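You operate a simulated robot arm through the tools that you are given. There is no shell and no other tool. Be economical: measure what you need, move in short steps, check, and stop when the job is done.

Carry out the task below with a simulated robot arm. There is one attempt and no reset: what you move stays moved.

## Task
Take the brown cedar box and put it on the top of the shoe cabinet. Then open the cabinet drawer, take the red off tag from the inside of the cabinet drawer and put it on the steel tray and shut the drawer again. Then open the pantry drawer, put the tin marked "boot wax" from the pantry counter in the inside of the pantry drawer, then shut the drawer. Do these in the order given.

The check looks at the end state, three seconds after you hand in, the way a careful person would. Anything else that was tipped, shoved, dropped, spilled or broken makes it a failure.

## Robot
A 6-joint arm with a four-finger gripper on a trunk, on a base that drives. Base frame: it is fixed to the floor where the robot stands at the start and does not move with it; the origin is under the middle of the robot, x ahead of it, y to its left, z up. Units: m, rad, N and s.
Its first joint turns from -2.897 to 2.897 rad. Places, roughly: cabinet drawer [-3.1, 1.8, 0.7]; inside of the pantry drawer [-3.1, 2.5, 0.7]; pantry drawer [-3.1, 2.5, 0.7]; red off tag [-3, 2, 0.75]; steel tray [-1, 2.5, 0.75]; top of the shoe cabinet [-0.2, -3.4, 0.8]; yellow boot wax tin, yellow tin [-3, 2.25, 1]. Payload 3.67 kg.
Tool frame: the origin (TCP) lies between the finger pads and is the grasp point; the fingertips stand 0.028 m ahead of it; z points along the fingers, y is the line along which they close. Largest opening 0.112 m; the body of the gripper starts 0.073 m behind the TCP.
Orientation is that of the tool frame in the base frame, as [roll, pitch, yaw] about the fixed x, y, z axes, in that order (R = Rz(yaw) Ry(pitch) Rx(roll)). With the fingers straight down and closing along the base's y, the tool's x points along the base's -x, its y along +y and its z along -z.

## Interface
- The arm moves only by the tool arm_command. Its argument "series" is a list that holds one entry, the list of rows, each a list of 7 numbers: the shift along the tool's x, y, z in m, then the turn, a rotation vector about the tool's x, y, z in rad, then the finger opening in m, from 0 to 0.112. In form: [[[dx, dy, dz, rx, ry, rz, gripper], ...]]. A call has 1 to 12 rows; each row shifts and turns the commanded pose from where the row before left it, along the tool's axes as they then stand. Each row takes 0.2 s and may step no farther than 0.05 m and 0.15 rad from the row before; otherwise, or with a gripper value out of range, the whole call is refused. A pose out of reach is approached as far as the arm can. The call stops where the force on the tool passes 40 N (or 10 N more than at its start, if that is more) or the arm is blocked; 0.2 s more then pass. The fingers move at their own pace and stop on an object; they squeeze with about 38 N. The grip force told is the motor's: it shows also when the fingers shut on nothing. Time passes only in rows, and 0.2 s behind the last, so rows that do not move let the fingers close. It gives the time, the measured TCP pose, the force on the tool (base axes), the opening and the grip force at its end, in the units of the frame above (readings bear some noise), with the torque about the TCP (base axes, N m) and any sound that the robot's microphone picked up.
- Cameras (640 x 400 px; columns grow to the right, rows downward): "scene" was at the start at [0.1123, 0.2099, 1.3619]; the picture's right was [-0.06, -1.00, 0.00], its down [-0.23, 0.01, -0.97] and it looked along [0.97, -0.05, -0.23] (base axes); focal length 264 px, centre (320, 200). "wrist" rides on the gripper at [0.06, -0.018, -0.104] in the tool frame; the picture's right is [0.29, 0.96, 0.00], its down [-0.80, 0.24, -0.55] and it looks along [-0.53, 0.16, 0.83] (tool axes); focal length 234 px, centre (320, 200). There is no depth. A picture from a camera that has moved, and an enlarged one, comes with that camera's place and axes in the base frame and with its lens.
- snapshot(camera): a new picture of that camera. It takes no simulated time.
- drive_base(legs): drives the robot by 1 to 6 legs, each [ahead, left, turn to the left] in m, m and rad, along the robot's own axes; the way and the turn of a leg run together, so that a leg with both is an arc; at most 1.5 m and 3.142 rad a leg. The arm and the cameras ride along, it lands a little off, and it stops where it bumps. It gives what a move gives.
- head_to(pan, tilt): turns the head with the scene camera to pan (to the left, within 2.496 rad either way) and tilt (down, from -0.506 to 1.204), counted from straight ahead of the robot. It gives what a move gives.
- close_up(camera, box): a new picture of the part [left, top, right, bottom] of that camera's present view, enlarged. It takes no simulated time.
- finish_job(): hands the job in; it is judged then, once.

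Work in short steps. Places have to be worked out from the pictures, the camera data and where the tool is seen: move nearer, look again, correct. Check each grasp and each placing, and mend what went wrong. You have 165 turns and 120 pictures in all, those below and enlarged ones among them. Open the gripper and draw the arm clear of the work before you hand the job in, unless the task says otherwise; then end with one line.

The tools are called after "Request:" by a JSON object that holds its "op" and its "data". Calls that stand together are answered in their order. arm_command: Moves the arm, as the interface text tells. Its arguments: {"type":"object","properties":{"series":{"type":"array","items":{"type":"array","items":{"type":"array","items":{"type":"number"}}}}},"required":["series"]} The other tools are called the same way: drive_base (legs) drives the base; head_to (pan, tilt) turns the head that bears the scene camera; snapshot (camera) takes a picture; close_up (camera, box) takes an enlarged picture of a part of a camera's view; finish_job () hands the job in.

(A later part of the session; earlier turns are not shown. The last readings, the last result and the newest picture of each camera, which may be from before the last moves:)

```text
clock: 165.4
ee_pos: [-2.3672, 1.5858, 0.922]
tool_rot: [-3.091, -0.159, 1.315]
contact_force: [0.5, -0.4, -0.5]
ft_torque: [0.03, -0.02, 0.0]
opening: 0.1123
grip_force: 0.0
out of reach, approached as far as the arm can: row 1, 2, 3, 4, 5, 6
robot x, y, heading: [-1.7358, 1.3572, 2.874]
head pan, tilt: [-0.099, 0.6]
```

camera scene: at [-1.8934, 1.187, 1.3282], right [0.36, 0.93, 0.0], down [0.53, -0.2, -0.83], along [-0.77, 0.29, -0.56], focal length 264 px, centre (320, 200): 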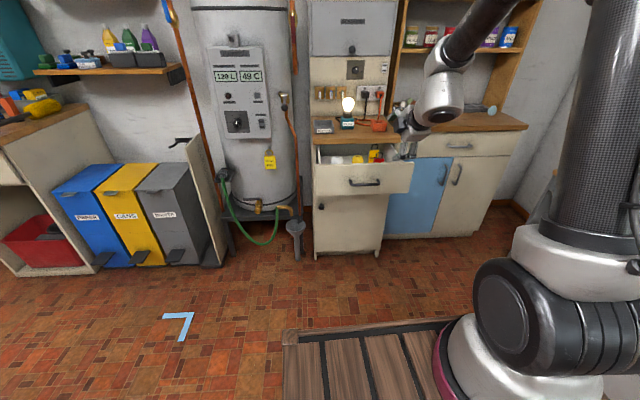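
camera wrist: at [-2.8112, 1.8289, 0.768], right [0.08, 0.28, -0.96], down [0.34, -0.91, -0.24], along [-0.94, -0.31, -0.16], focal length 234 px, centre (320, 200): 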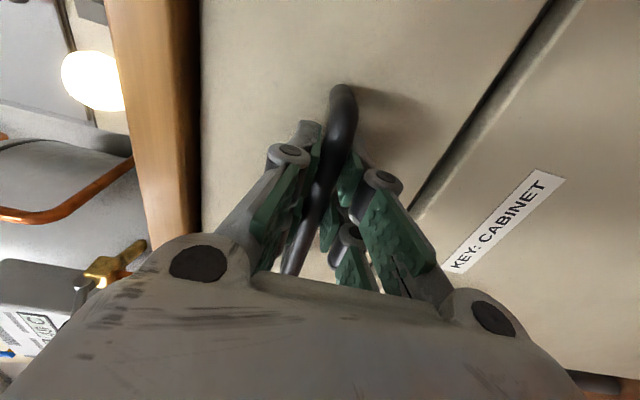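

The arm seems cramped by a wrist limit in this yaw. I rotate the tool back towards its starting yaw (camera on the robot's side).

Request:
{"op": "arm_command", "data": {"series": [[[0, 0, 0, 0, 0, 0.15, 0.112], [0, 0, 0, 0, 0, 0.15, 0.112], [0, 0, 0, 0, 0, 0.15, 0.112], [0, 0, 0, 0, 0, 0.15, 0.112], [0, 0, 0, 0, 0, 0.15, 0.112], [0, 0, 0, 0, 0, 0.15, 0.112], [0, 0, 0, 0, 0, 0.15, 0.112], [0, 0, 0, 0, 0, 0.15, 0.112], [0, 0, 0, 0, 0, 0.15, 0.112], [0, 0, 0, 0, 0, 0.15, 0.112], [0, 0, 0, 0, 0, 0.07, 0.112]]]}}

Request:
{"op": "snapshot", "data": {"camera": "scene"}}

```text
clock: 167.8
ee_pos: [-2.3005, 1.6919, 0.8928]
tool_rot: [-3.0, 0.04, -0.229]
contact_force: [-0.3, 0.0, -0.2]
ft_torque: [0.0, -0.02, 0.01]
opening: 0.1122
grip_force: 0.1
out of reach, approached as far as the arm can: row 1, 2, 3, 9, 10, 11
robot x, y, heading: [-1.7324, 1.3567, 2.878]
head pan, tilt: [-0.099, 0.6]
```

```text
48 pictures are left
camera scene: at [-1.8935, 1.1867, 1.3282], right [0.36, 0.93, 0.0], down [0.53, -0.2, -0.82], along [-0.77, 0.29, -0.57], focal length 264 px, centre (320, 200)
```

scene: 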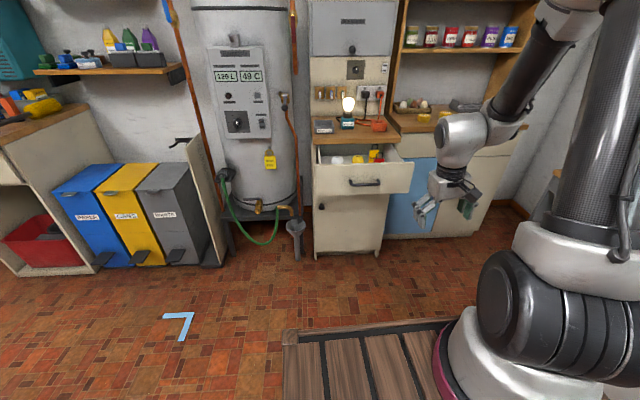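

Yaw is restored. I correct the residual tilt and raise 10 cm to test freedom.

Request:
{"op": "arm_command", "data": {"series": [[[0, 0, -0.02, -0.07, 0.02, 0, 0.112], [0, 0, -0.03, -0.07, 0.02, -0.03, 0.112], [0, 0, -0.04, 0, 0, 0, 0.112], [0, 0, -0.04, 0, 0, 0, 0.112]]]}}

```text
clock: 168.8
ee_pos: [-2.2898, 1.6662, 0.9579]
tool_rot: [-2.961, 0.003, -0.182]
contact_force: [-1.1, -1.1, 0.8]
ft_torque: [-0.03, 0.02, 0.0]
opening: 0.1121
grip_force: 0.1
out of reach, approached as far as the arm can: row 1, 2, 3, 4
robot x, y, heading: [-1.7314, 1.3582, 2.878]
head pan, tilt: [-0.099, 0.6]
```

Still constrained on this side. I try moving the TCP to the robot's left, where it worked freely at the start.

Request:
{"op": "arm_command", "data": {"series": [[[0, 0.05, 0, 0, 0, 0, 0.112], [0, 0.05, 0, 0, 0, 0, 0.112], [0, 0.05, 0, 0, 0, 0, 0.112], [0, 0.05, 0, 0, 0, 0, 0.112], [0, 0.05, 0, -0.06, 0, 0, 0.112], [0, 0.04, 0, -0.06, 0, 0, 0.112], [0, 0, 0, -0.06, 0, -0.05, 0.112]]]}}

Request:
{"op": "snapshot", "data": {"camera": "scene"}}

```text
clock: 170.4
ee_pos: [-2.2519, 1.6194, 0.9245]
tool_rot: [-2.992, 0.003, -0.122]
contact_force: [-0.6, -0.5, 0.0]
ft_torque: [0.03, -0.03, 0.02]
opening: 0.112
grip_force: 0.1
out of reach, approached as far as the arm can: row 1, 2, 3, 4, 5, 6, 7
robot x, y, heading: [-1.7391, 1.3562, 2.877]
head pan, tilt: [-0.099, 0.6]
```

```text
47 pictures are left
camera scene: at [-1.8934, 1.187, 1.3282], right [0.36, 0.93, 0.0], down [0.53, -0.2, -0.83], along [-0.77, 0.29, -0.56], focal length 264 px, centre (320, 200)
```

scene: 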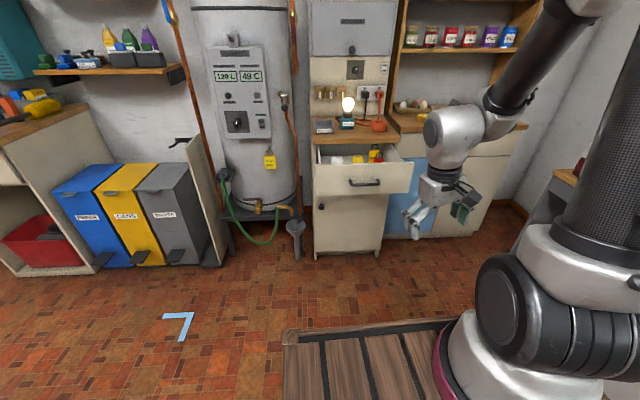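

Possibly the last wrist joint is at its stop here. I rotate the yaw back half-way and see whether the tilt error vanishes.

Request:
{"op": "arm_command", "data": {"series": [[[0, 0, 0, 0, 0, -0.15, 0.112], [0, 0, 0, 0, 0, -0.15, 0.112], [0, 0, 0, 0, 0, -0.15, 0.112], [0, 0, 0, 0, 0, -0.15, 0.112], [0, 0, 0, 0, 0, -0.15, 0.112]]]}}

Request:
{"op": "arm_command", "data": {"series": [[[0, 0, -0.04, 0, 0, 0, 0.112], [0, 0, -0.04, 0, 0, 0, 0.112], [0, 0, -0.04, 0, 0, 0, 0.112]]]}}

```text
clock: 171.6
ee_pos: [-2.2532, 1.6198, 0.922]
tool_rot: [-3.032, -0.099, 0.623]
contact_force: [1.2, 0.0, 0.7]
ft_torque: [0.03, -0.02, -0.02]
opening: 0.1121
grip_force: 0.0
robot x, y, heading: [-1.7379, 1.3574, 2.875]
head pan, tilt: [-0.099, 0.6]
```

```text
clock: 172.4
ee_pos: [-2.2528, 1.6017, 1.0014]
tool_rot: [-2.994, -0.14, 0.614]
contact_force: [0.2, 0.4, 0.1]
ft_torque: [-0.02, -0.05, 0.0]
opening: 0.112
grip_force: 0.1
out of reach, approached as far as the arm can: row 1, 2, 3
robot x, y, heading: [-1.7386, 1.3591, 2.879]
head pan, tilt: [-0.099, 0.6]
```

The readings fit the first joint being pinned at its 2.897 rad stop (arm flipped over), which bars anything left of about 0.25 rad right of ahead. I swing the tool right 0.2 m and upright it to test this.

Request:
{"op": "arm_command", "data": {"series": [[[0.0305, -0.0246, 0.008, 0, 0, 0, 0.112], [0.0305, -0.0246, 0.008, 0, 0, 0, 0.112], [0.0305, -0.0246, 0.008, 0, 0, 0, 0.112], [0.0305, -0.0246, 0.008, 0, 0, 0, 0.112], [0.0305, -0.0246, 0.008, 0, 0, 0, 0.112], [0, 0, 0, -0.07, -0.07, 0, 0.112], [0, 0, 0, -0.07, -0.07, 0, 0.112], [0, 0, 0, 0, 0, 0, 0.112]]]}}

```text
clock: 174.2
ee_pos: [-2.2066, 1.7861, 0.9816]
tool_rot: [-2.987, -0.161, 0.613]
contact_force: [-0.5, -0.4, 0.4]
ft_torque: [0.02, 0.0, -0.02]
opening: 0.1122
grip_force: 0.0
out of reach, approached as far as the arm can: row 3, 4, 5, 6, 7
robot x, y, heading: [-1.734, 1.3603, 2.874]
head pan, tilt: [-0.099, 0.6]
```

No change, so it's another joint. I look at the arm itself.

Request:
{"op": "head_to", "data": {"pan": -0.7, "tilt": 0.2}}

Request:
{"op": "snapshot", "data": {"camera": "scene"}}

```text
clock: 175.2
ee_pos: [-2.2062, 1.7865, 0.9814]
tool_rot: [-2.987, -0.164, 0.612]
contact_force: [-0.2, 0.0, 0.0]
ft_torque: [-0.05, -0.01, 0.02]
opening: 0.1119
grip_force: 0.0
robot x, y, heading: [-1.7342, 1.3573, 2.875]
head pan, tilt: [-0.7, 0.201]
```

```text
46 pictures are left
camera scene: at [-1.864, 1.2321, 1.3649], right [0.82, 0.57, 0.0], down [0.11, -0.16, -0.98], along [-0.56, 0.8, -0.2], focal length 264 px, centre (320, 200)
```

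scene: 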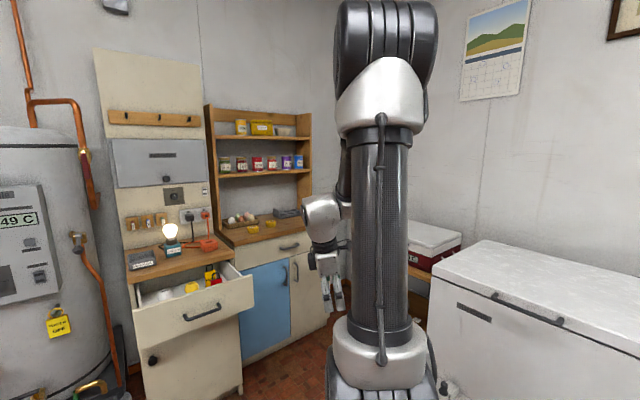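

I probe: 0.16 m outward with no turning, to see whether the radius is the limit.

Request:
{"op": "arm_command", "data": {"series": [[[-0.0252, -0.031, 0.0007, 0, 0, 0, 0.112], [-0.0252, -0.031, 0.0007, 0, 0, 0, 0.112], [-0.0252, -0.031, 0.0007, 0, 0, 0, 0.112], [-0.0252, -0.031, 0.0007, 0, 0, 0, 0.112]]]}}

Request:
{"op": "arm_command", "data": {"series": [[[0, 0, 0, -0.07, -0.07, 0, 0.112], [0, 0, 0, -0.07, -0.07, 0, 0.112], [0, 0, 0, 0, 0, 0, 0.112]]]}}

```text
clock: 176.2
ee_pos: [-2.361, 1.8289, 0.9837]
tool_rot: [-2.985, -0.169, 0.609]
contact_force: [-0.4, -0.4, 0.5]
ft_torque: [-0.04, 0.04, 0.03]
opening: 0.1123
grip_force: 0.0
robot x, y, heading: [-1.7335, 1.3587, 2.878]
head pan, tilt: [-0.7, 0.201]
```

```text
clock: 177.0
ee_pos: [-2.3621, 1.8291, 0.9839]
tool_rot: [-2.982, -0.168, 0.611]
contact_force: [0.2, -0.5, 0.3]
ft_torque: [0.01, -0.01, 0.0]
opening: 0.1122
grip_force: 0.0
out of reach, approached as far as the arm can: row 1, 2
robot x, y, heading: [-1.7341, 1.3544, 2.879]
head pan, tilt: [-0.7, 0.201]
```

Outward is free but the tilt correction isn't at all. I test the two tilt directions separately.

Request:
{"op": "arm_command", "data": {"series": [[[0, 0, 0, -0.06, 0.01, 0, 0.112], [0, 0, 0, -0.06, 0.01, 0, 0.112]]]}}

Request:
{"op": "arm_command", "data": {"series": [[[0, 0, 0, -0.01, -0.06, 0, 0.112], [0, 0, 0, -0.01, -0.06, 0, 0.112]]]}}

Request:
{"op": "arm_command", "data": {"series": [[[0, 0, 0, 0.01, 0.06, 0, 0.112], [0, 0, 0, 0.01, 0.06, 0, 0.112]]]}}

```text
clock: 177.6
ee_pos: [-2.3566, 1.8269, 0.9744]
tool_rot: [-3.089, -0.215, 0.608]
contact_force: [0.7, 0.7, -0.3]
ft_torque: [0.0, 0.0, 0.01]
opening: 0.1122
grip_force: 0.0
out of reach, approached as far as the arm can: row 1, 2
robot x, y, heading: [-1.7337, 1.361, 2.88]
head pan, tilt: [-0.7, 0.201]
```

```text
clock: 178.2
ee_pos: [-2.3563, 1.8271, 0.9749]
tool_rot: [-3.09, -0.216, 0.608]
contact_force: [0.3, -0.7, 0.9]
ft_torque: [0.01, -0.03, 0.03]
opening: 0.112
grip_force: 0.1
out of reach, approached as far as the arm can: row 1, 2
robot x, y, heading: [-1.7319, 1.3566, 2.878]
head pan, tilt: [-0.7, 0.201]
```

```text
clock: 178.8
ee_pos: [-2.3562, 1.8274, 0.9741]
tool_rot: [-3.066, -0.336, 0.6]
contact_force: [-0.7, 0.1, 0.0]
ft_torque: [0.01, -0.01, -0.02]
opening: 0.1119
grip_force: 0.0
robot x, y, heading: [-1.7322, 1.3543, 2.877]
head pan, tilt: [-0.7, 0.201]
```

The fifth joint is on a stop, reached by having crossed its singularity at the shelf. To cross back I will point the tool ahead, swing it round through left to back-left, then tilt it down. First: tilt up to level.

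Request:
{"op": "arm_command", "data": {"series": [[[0, 0, 0, 0.15, 0, 0, 0.112], [0, 0, 0, 0.15, 0, 0, 0.112], [0, 0, 0, 0.15, 0, 0, 0.112], [0, 0, 0, 0.15, 0, 0, 0.112], [0, 0, 0, 0.15, 0, 0, 0.112], [0, 0, 0, 0.15, 0, 0, 0.112], [0, 0, 0, 0.15, 0, 0, 0.112], [0, 0, 0, 0.15, 0, 0, 0.112], [0, 0, 0, 0.15, 0, 0, 0.112], [0, 0, 0, 0.14, 0, 0, 0.112]]]}}

```text
clock: 181.0
ee_pos: [-2.3942, 1.8661, 1.2087]
tool_rot: [-1.952, -0.355, 0.629]
contact_force: [-0.7, 0.1, -0.7]
ft_torque: [0.05, -0.02, -0.04]
opening: 0.112
grip_force: 0.0
out of reach, approached as far as the arm can: row 5, 6, 7, 8, 9, 10
robot x, y, heading: [-1.7327, 1.3559, 2.873]
head pan, tilt: [-0.7, 0.201]
```

Tool is nearly level, pointing ahead-right. I swing it leftwards about the vertical.

Request:
{"op": "arm_command", "data": {"series": [[[0, 0, 0, 0.0515, -0.1285, -0.0515, 0.112], [0, 0, 0, 0.0515, -0.1285, -0.0515, 0.112], [0, 0, 0, 0.0515, -0.1285, -0.0515, 0.112], [0, 0, 0, 0.0515, -0.1285, -0.0515, 0.112], [0, 0, 0, 0.0515, -0.1285, -0.0515, 0.112], [0, 0, 0, 0.0515, -0.1285, -0.0515, 0.112], [0, 0, 0, 0.0515, -0.1285, -0.0515, 0.112], [0, 0, 0, 0.0515, -0.1285, -0.0515, 0.112], [0, 0, 0, 0.0515, -0.1285, -0.0515, 0.112], [0, 0, 0, 0.0515, -0.1285, -0.0515, 0.112]]]}}

```text
clock: 183.2
ee_pos: [-2.3943, 1.8607, 1.2178]
tool_rot: [-1.951, -0.354, 2.108]
contact_force: [1.3, -0.6, 0.2]
ft_torque: [0.05, -0.05, -0.07]
opening: 0.1117
grip_force: 0.0
out of reach, approached as far as the arm can: row 2, 3
robot x, y, heading: [-1.735, 1.3604, 2.878]
head pan, tilt: [-0.7, 0.201]
```

Crossing is under way. I pull the tool nearer and left, then continue the swing past left.

Request:
{"op": "arm_command", "data": {"series": [[[-0.0396, -0.019, 0.0083, 0, 0, 0, 0.112], [-0.0396, -0.019, 0.0083, 0, 0, 0, 0.112], [-0.0396, -0.019, 0.0083, 0, 0, 0, 0.112], [-0.0396, -0.019, 0.0083, 0, 0, 0, 0.112], [-0.0396, -0.019, 0.0083, 0, 0, 0, 0.112]]]}}

Request:
{"op": "arm_command", "data": {"series": [[[0, 0, 0, 0.0515, -0.1285, -0.0515, 0.112], [0, 0, 0, 0.0515, -0.1285, -0.0515, 0.112], [0, 0, 0, 0.0515, -0.1285, -0.0515, 0.112], [0, 0, 0, 0.0515, -0.1285, -0.0515, 0.112], [0, 0, 0, 0.0515, -0.1285, -0.0515, 0.112], [0, 0, 0, 0.0515, -0.1285, -0.0515, 0.112], [0, 0, 0, 0.0515, -0.1285, -0.0515, 0.112], [0, 0, 0, 0.0515, -0.1285, -0.0515, 0.112], [0, 0, 0, 0.0515, -0.1285, -0.0515, 0.112], [0, 0, 0, 0.0515, -0.1285, -0.0515, 0.112]]]}}

Request:
{"op": "snapshot", "data": {"camera": "scene"}}

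```text
clock: 184.4
ee_pos: [-2.3496, 1.6406, 1.215]
tool_rot: [-1.948, -0.355, 2.103]
contact_force: [0.2, 1.1, -0.4]
ft_torque: [-0.01, 0.0, 0.02]
opening: 0.1119
grip_force: 0.2
robot x, y, heading: [-1.7328, 1.354, 2.878]
head pan, tilt: [-0.7, 0.201]
```

```text
clock: 186.6
ee_pos: [-2.3485, 1.5882, 1.1546]
tool_rot: [-1.957, -0.359, -2.703]
contact_force: [0.8, -0.4, 0.3]
ft_torque: [-0.03, 0.02, -0.04]
opening: 0.1118
grip_force: 0.0
out of reach, approached as far as the arm can: row 8, 9, 10
robot x, y, heading: [-1.7348, 1.3587, 2.877]
head pan, tilt: [-0.7, 0.201]
```

```text
45 pictures are left
camera scene: at [-1.8637, 1.2324, 1.365], right [0.82, 0.57, 0.0], down [0.11, -0.16, -0.98], along [-0.56, 0.81, -0.2], focal length 264 px, centre (320, 200)
```

scene: 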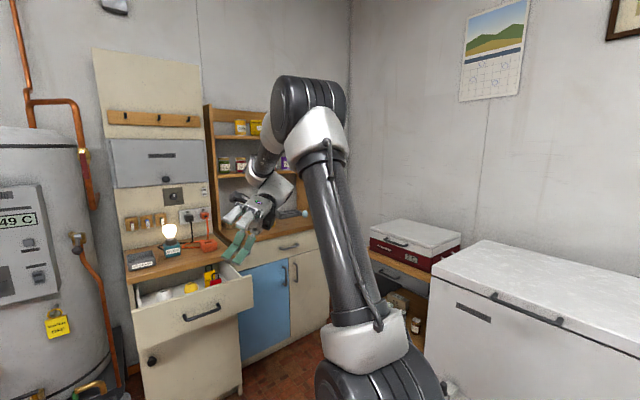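

The tool now points back-left. I tilt it down to vertical.

Request:
{"op": "arm_command", "data": {"series": [[[0, 0, 0, -0.1246, -0.0502, 0, 0.112], [0, 0, 0, -0.1246, -0.0502, 0, 0.112], [0, 0, 0, -0.1246, -0.0502, 0, 0.112], [0, 0, 0, -0.1246, -0.0502, 0, 0.112], [0, 0, 0, -0.1246, -0.0502, 0, 0.112], [0, 0, 0, -0.1246, -0.0502, 0, 0.112], [0, 0, 0, -0.1246, -0.0502, 0, 0.112], [0, 0, 0, -0.1246, -0.0502, 0, 0.112], [0, 0, 0, -0.1246, -0.0502, 0, 0.112]]]}}

```text
clock: 188.6
ee_pos: [-2.3476, 1.5888, 1.1556]
tool_rot: [-3.137, -0.001, -2.457]
contact_force: [0.1, -0.2, -0.8]
ft_torque: [-0.02, -0.04, 0.03]
opening: 0.1118
grip_force: 0.0
robot x, y, heading: [-1.7327, 1.3564, 2.875]
head pan, tilt: [-0.7, 0.201]
```

Freed: the tool is vertical again. I turn it so the fingers close along the drawer's depth, drive ahead 0.42 m and look down into the drawer.

Request:
{"op": "arm_command", "data": {"series": [[[0, 0, 0, 0, 0, -0.125, 0.112], [0, 0, 0, 0, 0, -0.125, 0.112], [0, 0, 0, 0, 0, -0.125, 0.112], [0, 0, 0, 0, 0, -0.125, 0.112], [0, 0, 0, 0, 0, -0.125, 0.112]]]}}

Request:
{"op": "drive_base", "data": {"legs": [[0.42, 0.0, 0.005]]}}

Request:
{"op": "snapshot", "data": {"camera": "wrist"}}

Request:
{"op": "head_to", "data": {"pan": -0.3, "tilt": 0.6}}

Request:
{"op": "snapshot", "data": {"camera": "scene"}}

```text
clock: 189.8
ee_pos: [-2.3472, 1.588, 1.1556]
tool_rot: [-3.137, -0.006, -1.831]
contact_force: [-0.6, 0.1, 0.3]
ft_torque: [0.02, -0.04, 0.0]
opening: 0.112
grip_force: 0.0
robot x, y, heading: [-1.7362, 1.3614, 2.879]
head pan, tilt: [-0.7, 0.201]
```

```text
clock: 192.4
ee_pos: [-2.7593, 1.6906, 1.1547]
tool_rot: [-3.138, -0.005, -1.825]
contact_force: [-0.1, 0.6, 0.2]
ft_torque: [0.02, 0.02, 0.01]
opening: 0.1118
grip_force: 0.0
robot x, y, heading: [-2.141, 1.4659, 2.887]
head pan, tilt: [-0.7, 0.201]
```

```text
44 pictures are left
camera wrist: at [-2.756, 1.6281, 1.2584], right [-1.0, -0.04, 0.0], down [-0.03, 0.84, 0.55], along [-0.02, 0.55, -0.84], focal length 234 px, centre (320, 200)
```

wrist: 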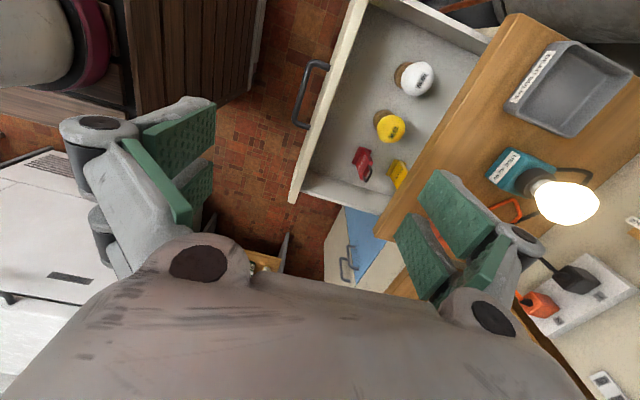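

```text
clock: 193.2
ee_pos: [-2.7588, 1.6904, 1.1562]
tool_rot: [-3.137, -0.004, -1.824]
contact_force: [-0.6, -0.4, -0.2]
ft_torque: [-0.01, 0.02, -0.01]
opening: 0.1119
grip_force: 0.0
robot x, y, heading: [-2.1408, 1.4664, 2.889]
head pan, tilt: [-0.3, 0.6]
```

```text
43 pictures are left
camera scene: at [-2.2922, 1.31, 1.3283], right [0.53, 0.85, 0.0], down [0.48, -0.3, -0.83], along [-0.7, 0.44, -0.56], focal length 264 px, centre (320, 200)
```

scene: 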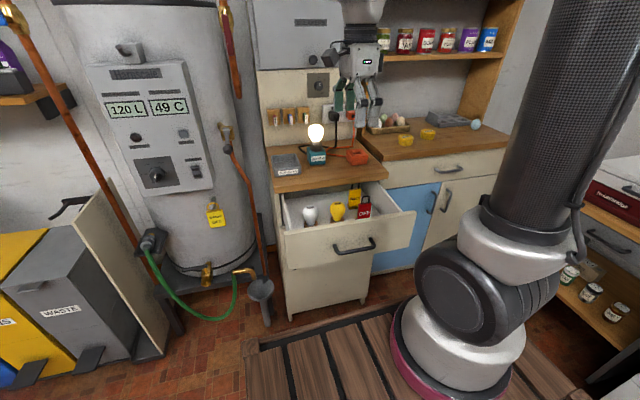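

Both cameras agree: red tag near (-2.853, 1.842), z about 0.78. I zoom in for its orientation.

Request:
{"op": "close_up", "data": {"camera": "wrist", "box": [280, 60, 460, 220]}}

Request:
{"op": "close_up", "data": {"camera": "scene", "box": [290, 170, 410, 245]}}

```text
2.50 times, centred on (370, 140) of wrist
camera zoom: at [-2.7559, 1.6281, 1.2584], right [-1.0, -0.04, 0.0], down [-0.03, 0.84, 0.55], along [-0.02, 0.55, -0.84], focal length 585 px, centre (195, 350)
```

zoom: 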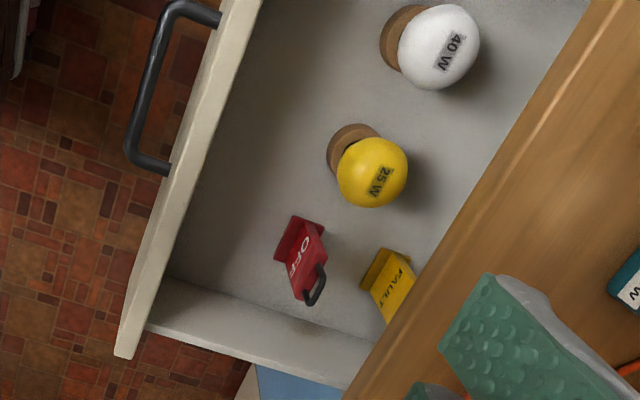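

```text
5.33 times, centred on (350, 208) of scene
camera zoom: at [-2.2922, 1.31, 1.3283], right [0.53, 0.85, 0.0], down [0.48, -0.3, -0.83], along [-0.7, 0.44, -0.56], focal length 1407 px, centre (160, 160)
```

zoom: 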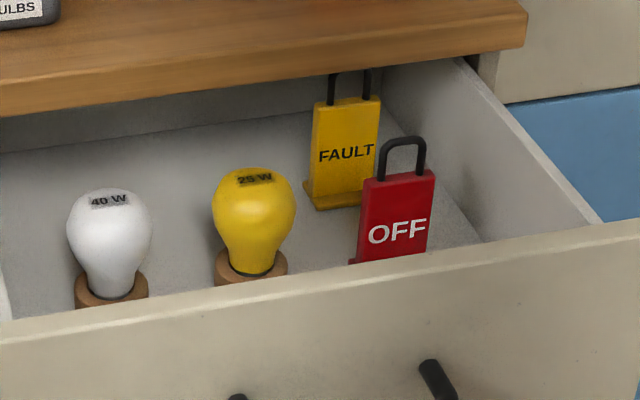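

The tag is a thin stand-up sign about 0.09 m in front of the FAULT sign, close under the counter edge. I'll first pull the drawer out a few cm more with closed fingers behind its front panel, for room.

Request:
{"op": "arm_command", "data": {"series": [[[-0.03, 0.03, 0, 0, 0, 0, 0.0], [-0.03, 0.03, 0, 0, 0, 0, 0.0], [0, 0, 0.045, 0, 0, 0, 0.0], [0, 0, 0.045, 0, 0, 0, 0.0], [0, 0, 0.045, 0, 0, 0, 0.0], [0, 0, 0.045, 0, 0, 0, 0.0], [0, 0, 0.045, 0, 0, 0, 0.0]]]}}

Request:
{"op": "snapshot", "data": {"camera": "wrist"}}

Request:
{"op": "close_up", "data": {"camera": "scene", "box": [260, 130, 420, 250]}}

```text
clock: 194.8
ee_pos: [-2.8004, 1.7631, 0.9293]
tool_rot: [-3.139, -0.005, -1.824]
contact_force: [0.7, -0.2, 0.7]
ft_torque: [0.02, 0.05, -0.01]
opening: 0.0
grip_force: 35.7
robot x, y, heading: [-2.1415, 1.4656, 2.888]
head pan, tilt: [-0.3, 0.6]
```

```text
40 pictures are left
camera wrist: at [-2.7982, 1.7, 1.032], right [-1.0, -0.04, 0.0], down [-0.03, 0.84, 0.55], along [-0.02, 0.55, -0.84], focal length 234 px, centre (320, 200)
```

wrist: 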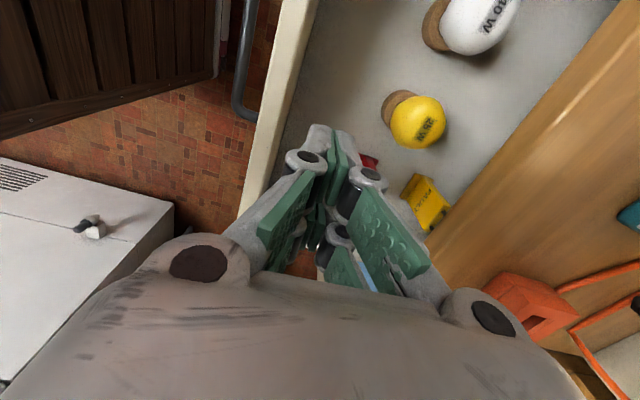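

```text
3.33 times, centred on (340, 190) of scene
camera zoom: at [-2.2919, 1.3098, 1.3282], right [0.53, 0.85, 0.0], down [0.48, -0.3, -0.83], along [-0.7, 0.44, -0.56], focal length 879 px, centre (253, 233)
```

zoom: 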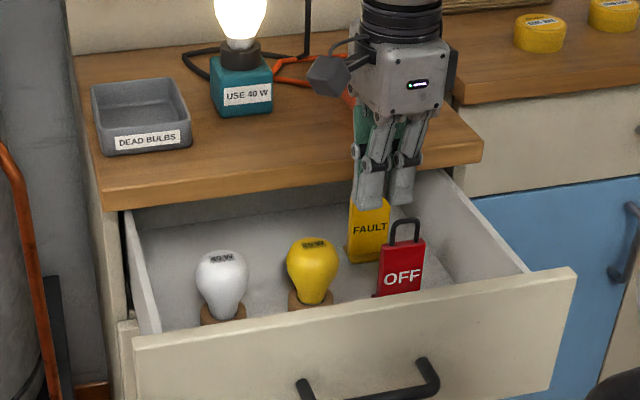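

The closed tips are just inside the front panel (inner edge D≈3.12, tool 3.16). I lower them 12 cm behind it.

Request:
{"op": "arm_command", "data": {"series": [[[0, 0, 0.03, 0, 0, 0, 0.0], [0, 0, 0.03, 0, 0, 0, 0.0], [0, 0, 0.03, 0, 0, 0, 0.0], [0, 0, 0.03, 0, 0, 0, 0.0]]]}}

Request:
{"op": "close_up", "data": {"camera": "scene", "box": [260, 130, 420, 250]}}

```text
clock: 195.8
ee_pos: [-2.8009, 1.7625, 0.8084]
tool_rot: [-3.138, -0.007, -1.823]
contact_force: [0.9, -0.6, -1.0]
ft_torque: [-0.01, 0.06, 0.0]
opening: 0.0003
grip_force: 35.6
robot x, y, heading: [-2.1438, 1.4671, 2.884]
head pan, tilt: [-0.3, 0.6]
```

```text
3.33 times, centred on (340, 190) of scene
camera zoom: at [-2.292, 1.3099, 1.3282], right [0.53, 0.85, 0.0], down [0.48, -0.3, -0.83], along [-0.7, 0.44, -0.56], focal length 879 px, centre (253, 233)
```

zoom: 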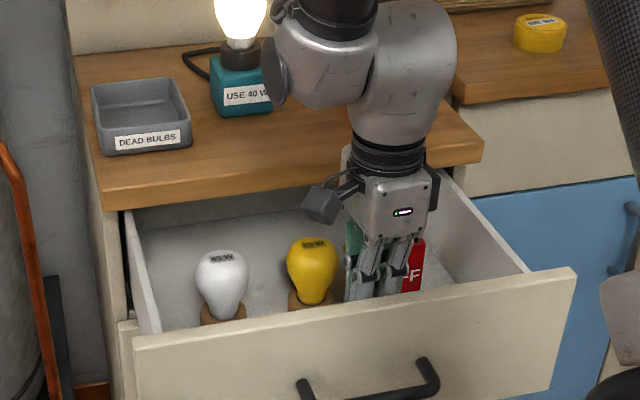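

Fingers are inside, behind the panel. I back the base 0.1 m to draw the drawer further.

Request:
{"op": "drive_base", "data": {"legs": [[-0.1, 0.0, 0.0]]}}

Request:
{"op": "close_up", "data": {"camera": "scene", "box": [260, 130, 420, 250]}}

```text
clock: 197.0
ee_pos: [-2.7036, 1.7383, 0.8107]
tool_rot: [-3.138, -0.006, -1.826]
contact_force: [-0.7, 0.2, 0.2]
ft_torque: [0.04, -0.02, 0.01]
opening: 0.0001
grip_force: 36.4
robot x, y, heading: [-2.0412, 1.4425, 2.887]
head pan, tilt: [-0.3, 0.6]
```

```text
3.33 times, centred on (340, 190) of scene
camera zoom: at [-2.1953, 1.2847, 1.3282], right [0.53, 0.85, 0.0], down [0.48, -0.3, -0.83], along [-0.7, 0.44, -0.56], focal length 879 px, centre (253, 233)
```

zoom: 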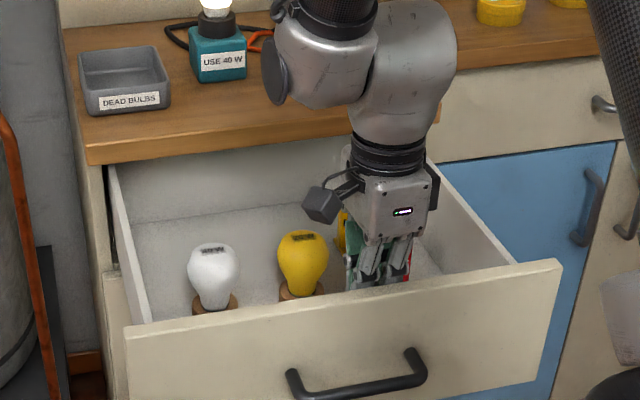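

The drawer came along. I lift the tool out, open it and look down at the tag's new place.

Request:
{"op": "arm_command", "data": {"series": [[[0, 0.005, -0.045, 0, 0, 0, 0.0], [0, 0, -0.045, 0, 0, 0, 0.0], [0, 0, -0.045, 0, 0, 0, 0.0], [0.02, 0, -0.045, 0, 0, 0, 0.06], [0.03, 0, -0.035, 0, 0, 0, 0.08], [0.03, 0, -0.035, 0, 0, 0, 0.08]]]}}

Request:
{"op": "close_up", "data": {"camera": "wrist", "box": [230, 40, 470, 200]}}

Request:
{"op": "close_up", "data": {"camera": "scene", "box": [260, 150, 420, 250]}}

```text
clock: 198.4
ee_pos: [-2.7291, 1.6657, 1.0576]
tool_rot: [-3.136, -0.005, -1.827]
contact_force: [-0.6, 1.4, -0.6]
ft_torque: [-0.01, -0.04, -0.03]
opening: 0.08
grip_force: 0.1
robot x, y, heading: [-2.0442, 1.4402, 2.884]
head pan, tilt: [-0.3, 0.6]
```

```text
2.50 times, centred on (350, 120) of wrist
camera zoom: at [-2.7282, 1.6032, 1.1616], right [-1.0, -0.04, 0.0], down [-0.03, 0.84, 0.55], along [-0.02, 0.55, -0.84], focal length 585 px, centre (245, 400)
```

zoom: 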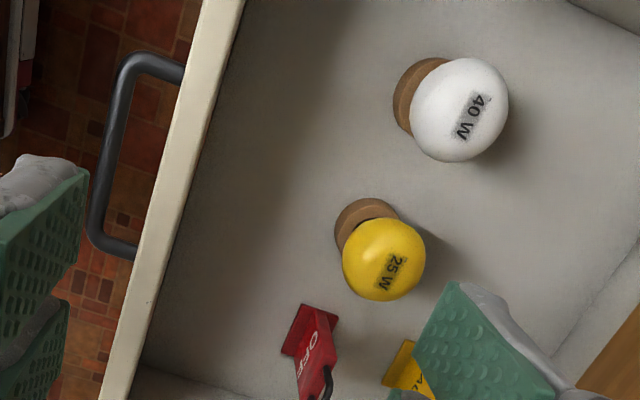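

```text
4.00 times, centred on (340, 200) of scene
camera zoom: at [-2.1956, 1.285, 1.3282], right [0.53, 0.85, 0.0], down [0.48, -0.3, -0.82], along [-0.7, 0.44, -0.57], focal length 1055 px, centre (240, 200)
```

zoom: 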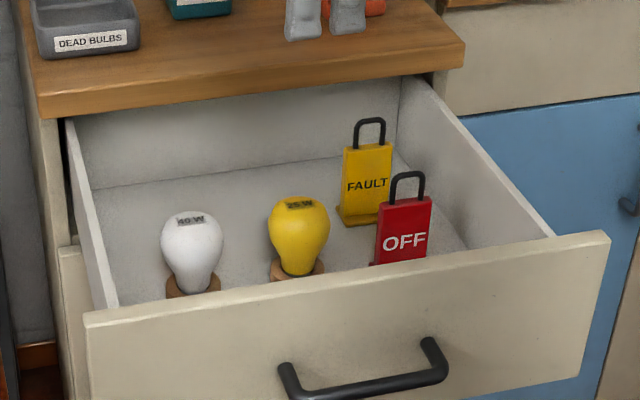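

The tag stands at about (-2.791, 1.835), body top 0.785, aligned with the drawer. I move over it with a 0.06 m opening and lower to just above it.

Request:
{"op": "arm_command", "data": {"series": [[[-0.037, 0.026, 0, 0, 0, 0, 0.06], [-0.037, 0.026, 0, 0, 0, 0, 0.06], [-0.037, 0.026, 0, 0, 0, 0, 0.06], [-0.036, 0.026, 0, 0, 0, 0, 0.06], [0, 0, 0.045, 0, 0, 0, 0.06], [0, 0, 0.045, 0, 0, 0, 0.06], [0, 0, 0.045, 0, 0, 0, 0.06], [0, 0, 0.045, 0, 0, 0, 0.06]]]}}

Request:
{"op": "snapshot", "data": {"camera": "wrist"}}

Request:
{"op": "close_up", "data": {"camera": "scene", "box": [260, 150, 420, 250]}}

```text
clock: 200.2
ee_pos: [-2.7914, 1.8304, 0.8771]
tool_rot: [-3.139, -0.005, -1.825]
contact_force: [0.4, 0.3, 0.4]
ft_torque: [-0.01, 0.07, 0.04]
opening: 0.0601
grip_force: 0.1
robot x, y, heading: [-2.0462, 1.4379, 2.887]
head pan, tilt: [-0.3, 0.6]
```

```text
34 pictures are left
camera wrist: at [-2.7884, 1.7673, 0.9798], right [-1.0, -0.04, 0.0], down [-0.03, 0.83, 0.55], along [-0.02, 0.55, -0.84], focal length 234 px, centre (320, 200)
```

wrist: 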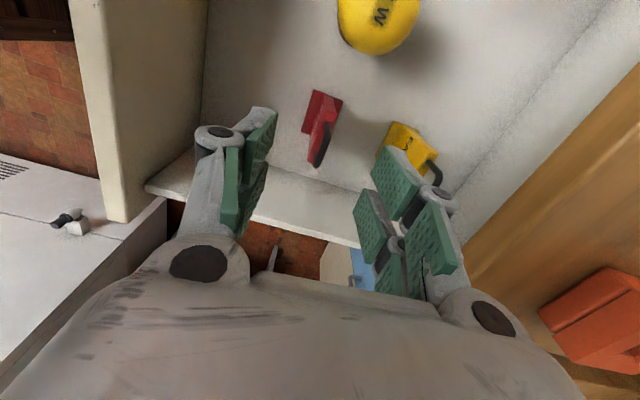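

```text
4.00 times, centred on (340, 200) of scene
camera zoom: at [-2.195, 1.2846, 1.3282], right [0.53, 0.85, 0.0], down [0.48, -0.3, -0.83], along [-0.7, 0.44, -0.56], focal length 1055 px, centre (240, 200)
```

zoom: 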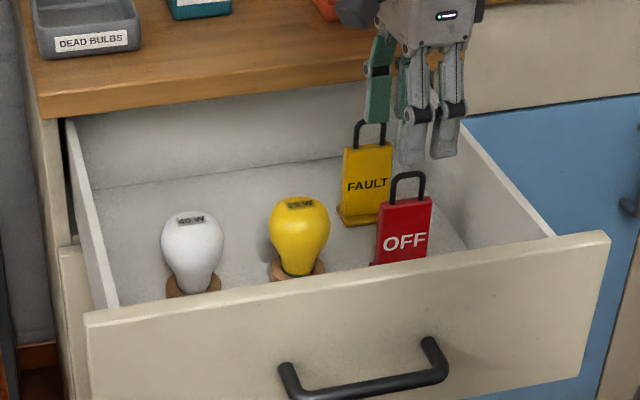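

The fingers straddle the tag with clearance to the FAULT sign. I lower 11 cm and close.

Request:
{"op": "arm_command", "data": {"series": [[[0, 0, 0.03, 0, 0, 0, 0.06], [0, 0, 0.03, 0, 0, 0, 0.06], [0, 0, 0.03, 0, 0, 0, 0.06], [0, 0, 0.018, 0, 0, 0, 0.06], [0, 0, 0, 0, 0, 0, 0.03], [0, 0, 0, 0, 0, 0, 0.0], [0, 0, 0, 0, 0, 0, 0.0], [0, 0, 0, 0, 0, 0, 0.0]]]}}

Request:
{"op": "snapshot", "data": {"camera": "wrist"}}

```text
clock: 202.0
ee_pos: [-2.7921, 1.8322, 0.7708]
tool_rot: [-3.14, -0.006, -1.824]
contact_force: [-0.2, 0.7, -0.2]
ft_torque: [0.0, -0.01, 0.0]
opening: 0.0112
grip_force: 38.3
robot x, y, heading: [-2.0487, 1.44, 2.884]
head pan, tilt: [-0.3, 0.6]
```

```text
32 pictures are left
camera wrist: at [-2.7914, 1.7685, 0.8733], right [-1.0, -0.04, 0.0], down [-0.03, 0.84, 0.55], along [-0.02, 0.55, -0.84], focal length 234 px, centre (320, 200)
```

wrist: 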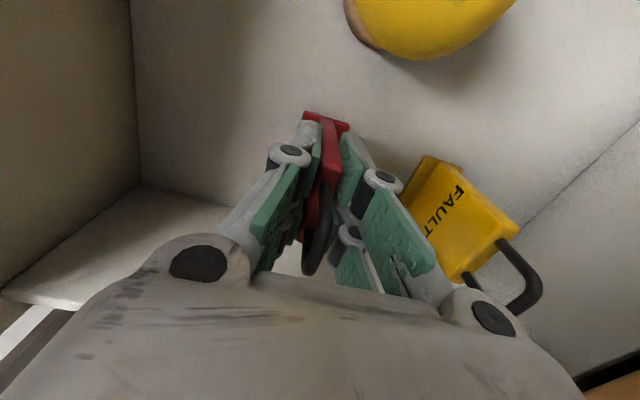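

The tag is held (0.011 m). I lift it straight out.

Request:
{"op": "arm_command", "data": {"series": [[[0, 0, -0.03, 0, 0, 0, 0.0], [0, 0, -0.04, 0, 0, 0, 0.0], [0, 0, -0.04, 0, 0, 0, 0.0], [0, 0, -0.045, 0, 0, 0, 0.0], [0, 0, -0.045, 0, 0, 0, 0.0], [0, 0, -0.045, 0, 0, 0, 0.0]]]}}

Request:
{"op": "close_up", "data": {"camera": "scene", "box": [240, 90, 480, 250]}}

```text
clock: 203.4
ee_pos: [-2.7929, 1.8324, 1.0135]
tool_rot: [-3.136, -0.006, -1.826]
contact_force: [-0.1, -0.1, -1.1]
ft_torque: [-0.04, -0.04, -0.03]
opening: 0.0115
grip_force: 37.9
robot x, y, heading: [-2.0478, 1.4394, 2.883]
head pan, tilt: [-0.3, 0.6]
```

```text
2.50 times, centred on (360, 170) of scene
camera zoom: at [-2.1957, 1.2849, 1.3282], right [0.53, 0.85, 0.0], down [0.48, -0.3, -0.82], along [-0.7, 0.44, -0.57], focal length 660 px, centre (220, 275)
```

zoom: 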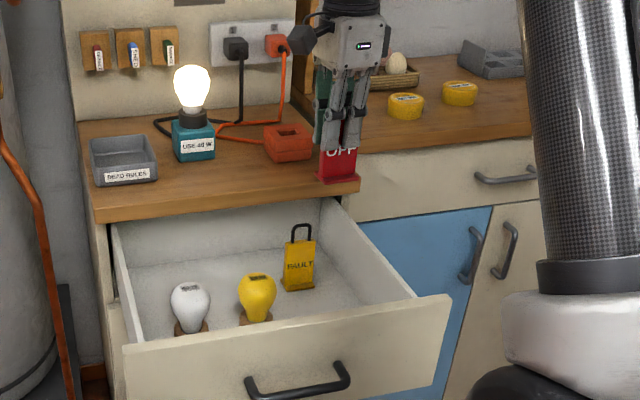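

The red OFF tag is out, nothing else disturbed. I raise it a bit more, back off, turn right towards the green counter and look at the tray.

Request:
{"op": "arm_command", "data": {"series": [[[0, 0, -0.045, 0, 0, 0, 0.0], [0, 0, -0.045, 0, 0, 0, 0.0]]]}}

Request:
{"op": "drive_base", "data": {"legs": [[-0.47, 0.0, 0.0], [0.0, 0.0, -1.574]]}}

Request:
{"op": "head_to", "data": {"pan": -0.35, "tilt": 0.35}}

Request:
{"op": "snapshot", "data": {"camera": "scene"}}

```text
clock: 204.0
ee_pos: [-2.7935, 1.8316, 1.1028]
tool_rot: [-3.136, -0.005, -1.825]
contact_force: [0.4, 0.2, -1.1]
ft_torque: [-0.04, -0.03, -0.02]
opening: 0.011
grip_force: 38.1
robot x, y, heading: [-2.0457, 1.4401, 2.887]
head pan, tilt: [-0.3, 0.6]
```

```text
clock: 210.6
ee_pos: [-1.2091, 2.0789, 1.1051]
tool_rot: [-3.139, -0.004, 2.904]
contact_force: [-0.1, 1.4, -1.1]
ft_torque: [0.0, 0.02, 0.01]
opening: 0.0112
grip_force: 38.1
robot x, y, heading: [-1.5867, 1.3234, 1.33]
head pan, tilt: [-0.3, 0.6]
```

```text
clock: 211.4
ee_pos: [-1.2102, 2.0791, 1.1041]
tool_rot: [-3.14, -0.006, 2.905]
contact_force: [0.0, -0.2, -0.7]
ft_torque: [-0.01, -0.01, 0.02]
opening: 0.011
grip_force: 38.2
robot x, y, heading: [-1.5884, 1.3267, 1.325]
head pan, tilt: [-0.351, 0.351]
```

```text
30 pictures are left
camera scene: at [-1.7419, 1.4726, 1.3509], right [0.83, -0.56, 0.0], down [-0.19, -0.29, -0.94], along [0.52, 0.78, -0.34], focal length 264 px, centre (320, 200)
```

scene: 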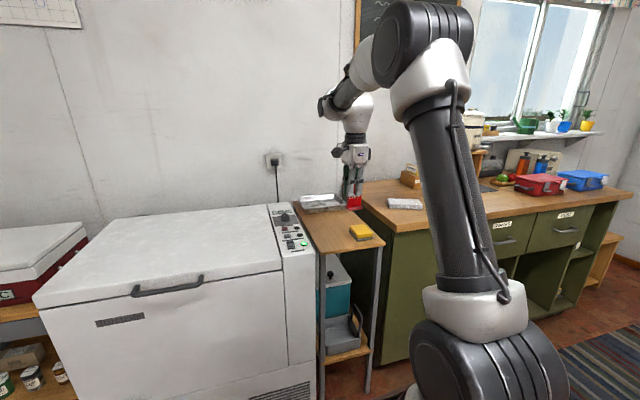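

The tray lies at about (-1.047, 2.496), z≈0.87, on the stand beside the freezer. I drive ahead 0.4 m and view it from the wrist.

Request:
{"op": "drive_base", "data": {"legs": [[0.4, -0.03, -0.01]]}}

Request:
{"op": "snapshot", "data": {"camera": "wrist"}}

Request:
{"op": "snapshot", "data": {"camera": "scene"}}

```text
clock: 213.8
ee_pos: [-1.0781, 2.442, 1.1034]
tool_rot: [-3.137, -0.005, 2.894]
contact_force: [-0.4, 0.2, -0.9]
ft_torque: [0.0, 0.01, -0.02]
opening: 0.011
grip_force: 38.4
robot x, y, heading: [-1.4658, 1.6928, 1.323]
head pan, tilt: [-0.351, 0.351]
```

```text
29 pictures are left
camera wrist: at [-1.1408, 2.439, 1.2071], right [-0.04, 1.0, 0.0], down [0.83, 0.04, 0.55], along [0.55, 0.02, -0.84], focal length 234 px, centre (320, 200)
```

wrist: 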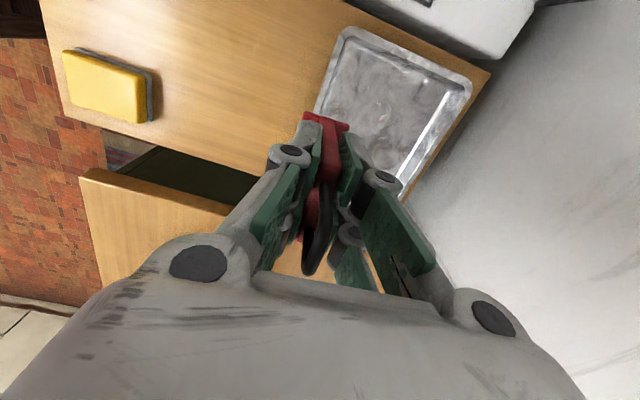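

```text
28 pictures are left
camera scene: at [-1.6175, 1.8417, 1.3509], right [0.82, -0.57, 0.0], down [-0.19, -0.28, -0.94], along [0.53, 0.77, -0.34], focal length 264 px, centre (320, 200)
```

scene: 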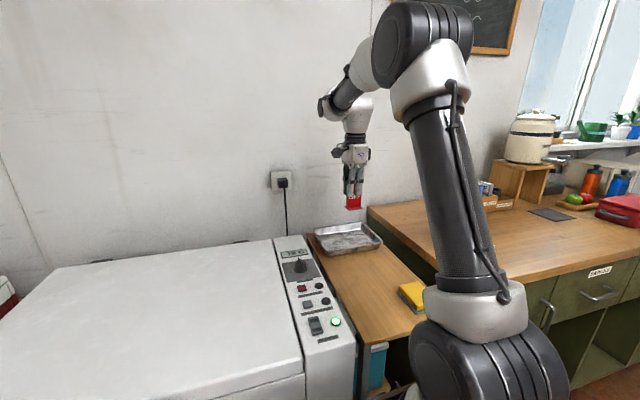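

Combining views, the tray centre is about (-1.06, 2.54). I move over it and lower half-way, then check.

Request:
{"op": "arm_command", "data": {"series": [[[0.003, 0.048, 0, 0, 0, 0, 0.0], [0.003, 0.047, 0, 0, 0, 0, 0.0], [0, 0, 0.04, 0, 0, 0, 0.0], [0, 0, 0.04, 0, 0, 0, 0.0]]]}}

Request:
{"op": "snapshot", "data": {"camera": "wrist"}}

Request:
{"op": "close_up", "data": {"camera": "scene", "box": [260, 140, 420, 280]}}

```text
clock: 214.8
ee_pos: [-1.0645, 2.536, 1.0242]
tool_rot: [-3.139, -0.005, 2.893]
contact_force: [-1.2, 0.4, 0.7]
ft_torque: [0.03, -0.01, 0.0]
opening: 0.0111
grip_force: 37.8
robot x, y, heading: [-1.4672, 1.6923, 1.322]
head pan, tilt: [-0.351, 0.351]
```

```text
27 pictures are left
camera wrist: at [-1.1262, 2.5326, 1.1284], right [-0.04, 1.0, 0.0], down [0.83, 0.04, 0.55], along [0.55, 0.02, -0.84], focal length 234 px, centre (320, 200)
```

wrist: 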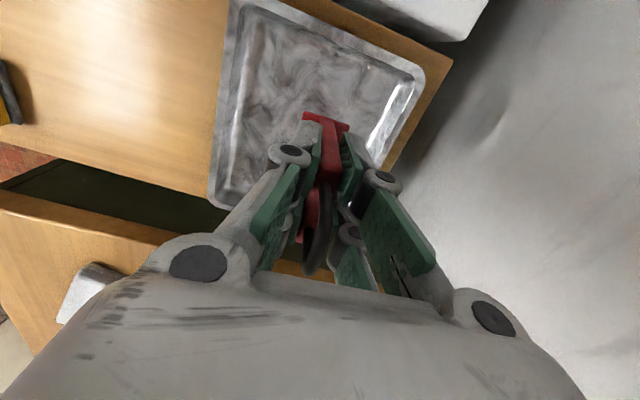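

```text
2.86 times, centred on (340, 210) of scene
camera zoom: at [-1.6176, 1.8414, 1.351], right [0.82, -0.57, 0.0], down [-0.19, -0.28, -0.94], along [0.53, 0.77, -0.34], focal length 754 px, centre (263, 171)
```

zoom: 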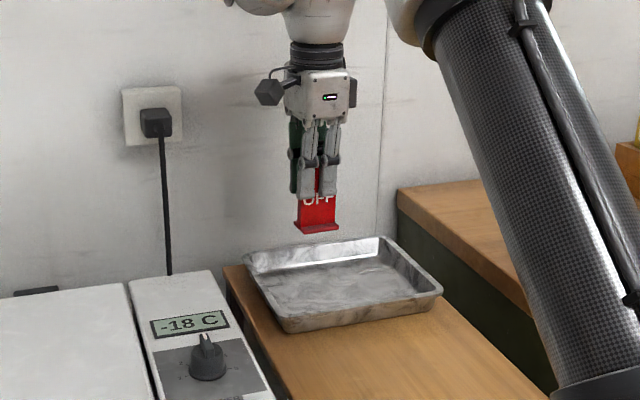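

The tag is over the tray's middle. I lower slowly until it touches.

Request:
{"op": "arm_command", "data": {"series": [[[0, 0, 0.025, 0, 0, 0, 0.0], [0, 0, 0.025, 0, 0, 0, 0.0], [0, 0, 0.01, 0, 0, 0, 0.0], [0, 0, 0.006, 0, 0, 0, 0.0]]]}}

Request:
{"op": "close_up", "data": {"camera": "scene", "box": [260, 140, 420, 280]}}

```text
clock: 215.8
ee_pos: [-1.0649, 2.5349, 0.9574]
tool_rot: [-3.139, -0.005, 2.894]
contact_force: [-0.3, 0.5, 0.4]
ft_torque: [0.01, 0.05, 0.01]
opening: 0.0111
grip_force: 38.4
robot x, y, heading: [-1.4653, 1.6931, 1.323]
head pan, tilt: [-0.351, 0.351]
```

```text
2.86 times, centred on (340, 210) of scene
camera zoom: at [-1.6175, 1.8416, 1.351], right [0.82, -0.57, 0.0], down [-0.19, -0.28, -0.94], along [0.53, 0.77, -0.34], focal length 754 px, centre (263, 171)
```

zoom: 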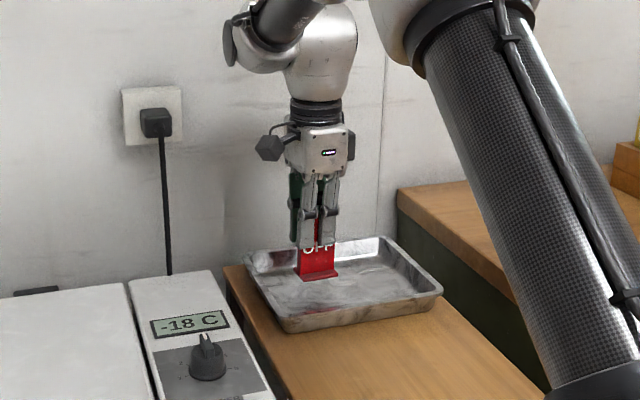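

Within the rim, close above the surface. Continue in 6 mm steps to contact.

Request:
{"op": "arm_command", "data": {"series": [[[0, 0, 0.006, 0, 0, 0, 0.0], [0, 0, 0.006, 0, 0, 0, 0.0], [0, 0, 0.006, 0, 0, 0, 0.0]]]}}

```text
clock: 216.6
ee_pos: [-1.0621, 2.5357, 0.9388]
tool_rot: [-3.14, -0.005, 2.893]
contact_force: [0.5, 0.8, -0.2]
ft_torque: [0.03, 0.0, -0.01]
opening: 0.0114
grip_force: 38.0
robot x, y, heading: [-1.4639, 1.6941, 1.322]
head pan, tilt: [-0.351, 0.351]
```

Request:
{"op": "arm_command", "data": {"series": [[[0, 0, 0.005, 0, 0, 0, 0.0], [0, 0, 0.005, 0, 0, 0, 0.0], [0, 0, 0.005, 0, 0, 0, 0.0]]]}}

Request:
{"op": "close_up", "data": {"camera": "scene", "box": [300, 180, 400, 260]}}

```text
clock: 217.4
ee_pos: [-1.0618, 2.5358, 0.9278]
tool_rot: [3.14, -0.002, 2.895]
contact_force: [1.3, 0.5, 32.1]
ft_torque: [-0.05, -0.17, 0.0]
opening: 0.0115
grip_force: 38.1
robot x, y, heading: [-1.4648, 1.6936, 1.321]
head pan, tilt: [-0.351, 0.351]
```

```text
5.00 times, centred on (350, 220) of scene
camera zoom: at [-1.618, 1.8404, 1.351], right [0.82, -0.57, 0.0], down [-0.19, -0.28, -0.94], along [0.53, 0.77, -0.34], focal length 1319 px, centre (170, 100)
```

zoom: 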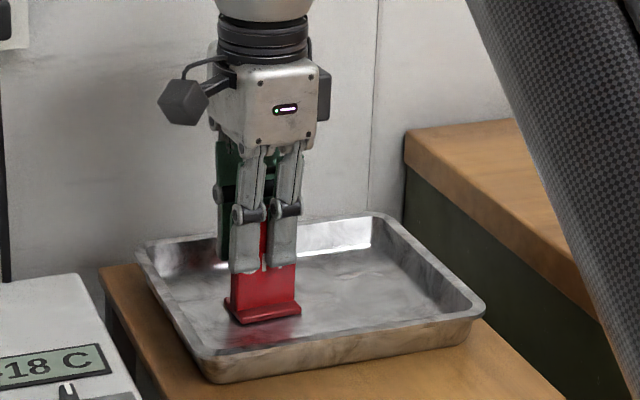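

Contact (32 N), foot flat in the tray. I ease off, open slowly and lift away.

Request:
{"op": "arm_command", "data": {"series": [[[0, 0, -0.003, 0, 0, 0, 0.0], [0, 0, 0, 0, 0, 0, 0.02], [0, 0, 0, 0, 0, 0, 0.04], [0, 0, 0, 0, 0, 0, 0.05], [0, 0, -0.03, 0, 0, 0, 0.05], [0, 0, -0.04, 0, 0, 0, 0.05], [0, 0, -0.045, 0, 0, 0, 0.05], [0, 0, -0.045, 0, 0, 0, 0.05]]]}}

Request:
{"op": "close_up", "data": {"camera": "scene", "box": [260, 140, 420, 280]}}

```text
clock: 219.2
ee_pos: [-1.0638, 2.5359, 1.0892]
tool_rot: [-3.136, -0.004, 2.894]
contact_force: [0.1, 1.9, -1.2]
ft_torque: [-0.03, 0.0, -0.02]
opening: 0.0501
grip_force: 0.0
robot x, y, heading: [-1.4671, 1.6935, 1.32]
head pan, tilt: [-0.351, 0.351]
```

```text
2.86 times, centred on (340, 210) of scene
camera zoom: at [-1.6174, 1.842, 1.3509], right [0.82, -0.57, 0.0], down [-0.19, -0.28, -0.94], along [0.53, 0.77, -0.34], focal length 754 px, centre (263, 171)
```

zoom: 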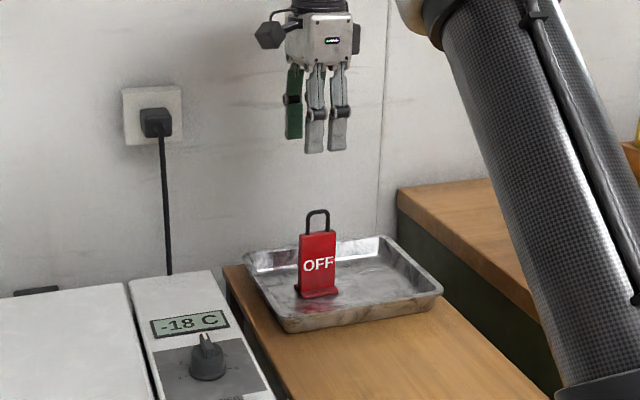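

The tag stands on the steel tray. I go back to the cabinet to shut its drawer: back off, turn left, sidestep.

Request:
{"op": "drive_base", "data": {"legs": [[-0.4, 0.0, 0.0], [0.0, 0.0, 1.565], [0.0, 0.08, 0.0]]}}

Request:
{"op": "arm_command", "data": {"series": [[[0, 0, 0, -0.134, 0, 0, 0.0], [0, 0, 0, -0.134, 0, 0, 0.0], [0, 0, 0, -0.134, 0, 0, 0.0], [0, 0, 0, -0.134, 0, 0, 0.0], [0, 0, 0, -0.134, 0, 0, 0.0], [0, 0, 0, -0.134, 0, 0, 0.0]]]}}

Request:
{"op": "head_to", "data": {"pan": -0.2, "tilt": 0.55}}

Request:
{"op": "snapshot", "data": {"camera": "scene"}}

```text
clock: 226.2
ee_pos: [-2.42, 1.6459, 1.0894]
tool_rot: [-3.136, -0.004, -1.848]
contact_force: [0.1, -0.5, -0.2]
ft_torque: [0.01, 0.01, 0.02]
opening: 0.0499
grip_force: 0.0
robot x, y, heading: [-1.5866, 1.2206, 2.861]
head pan, tilt: [-0.351, 0.351]
```

```text
clock: 227.6
ee_pos: [-2.4189, 1.646, 1.0892]
tool_rot: [2.34, -0.005, -1.852]
contact_force: [0.2, -0.2, 0.3]
ft_torque: [0.07, -0.04, 0.01]
opening: 0.0001
grip_force: 36.1
robot x, y, heading: [-1.587, 1.2236, 2.857]
head pan, tilt: [-0.351, 0.351]
```

```text
clock: 228.3
ee_pos: [-2.4189, 1.6463, 1.0891]
tool_rot: [2.342, -0.006, -1.847]
contact_force: [0.9, -0.1, -0.1]
ft_torque: [0.01, 0.02, 0.03]
opening: 0.0005
grip_force: 36.1
robot x, y, heading: [-1.5869, 1.2193, 2.864]
head pan, tilt: [-0.201, 0.55]
```

```text
22 pictures are left
camera scene: at [-1.7475, 1.0591, 1.3327], right [0.46, 0.89, 0.0], down [0.46, -0.24, -0.85], along [-0.76, 0.4, -0.52], focal length 264 px, centre (320, 200)
```

scene: 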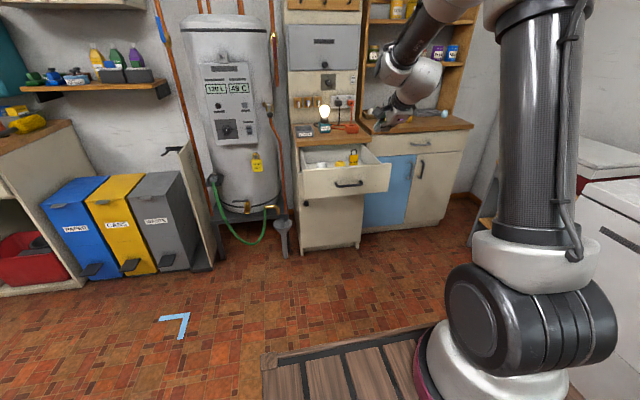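

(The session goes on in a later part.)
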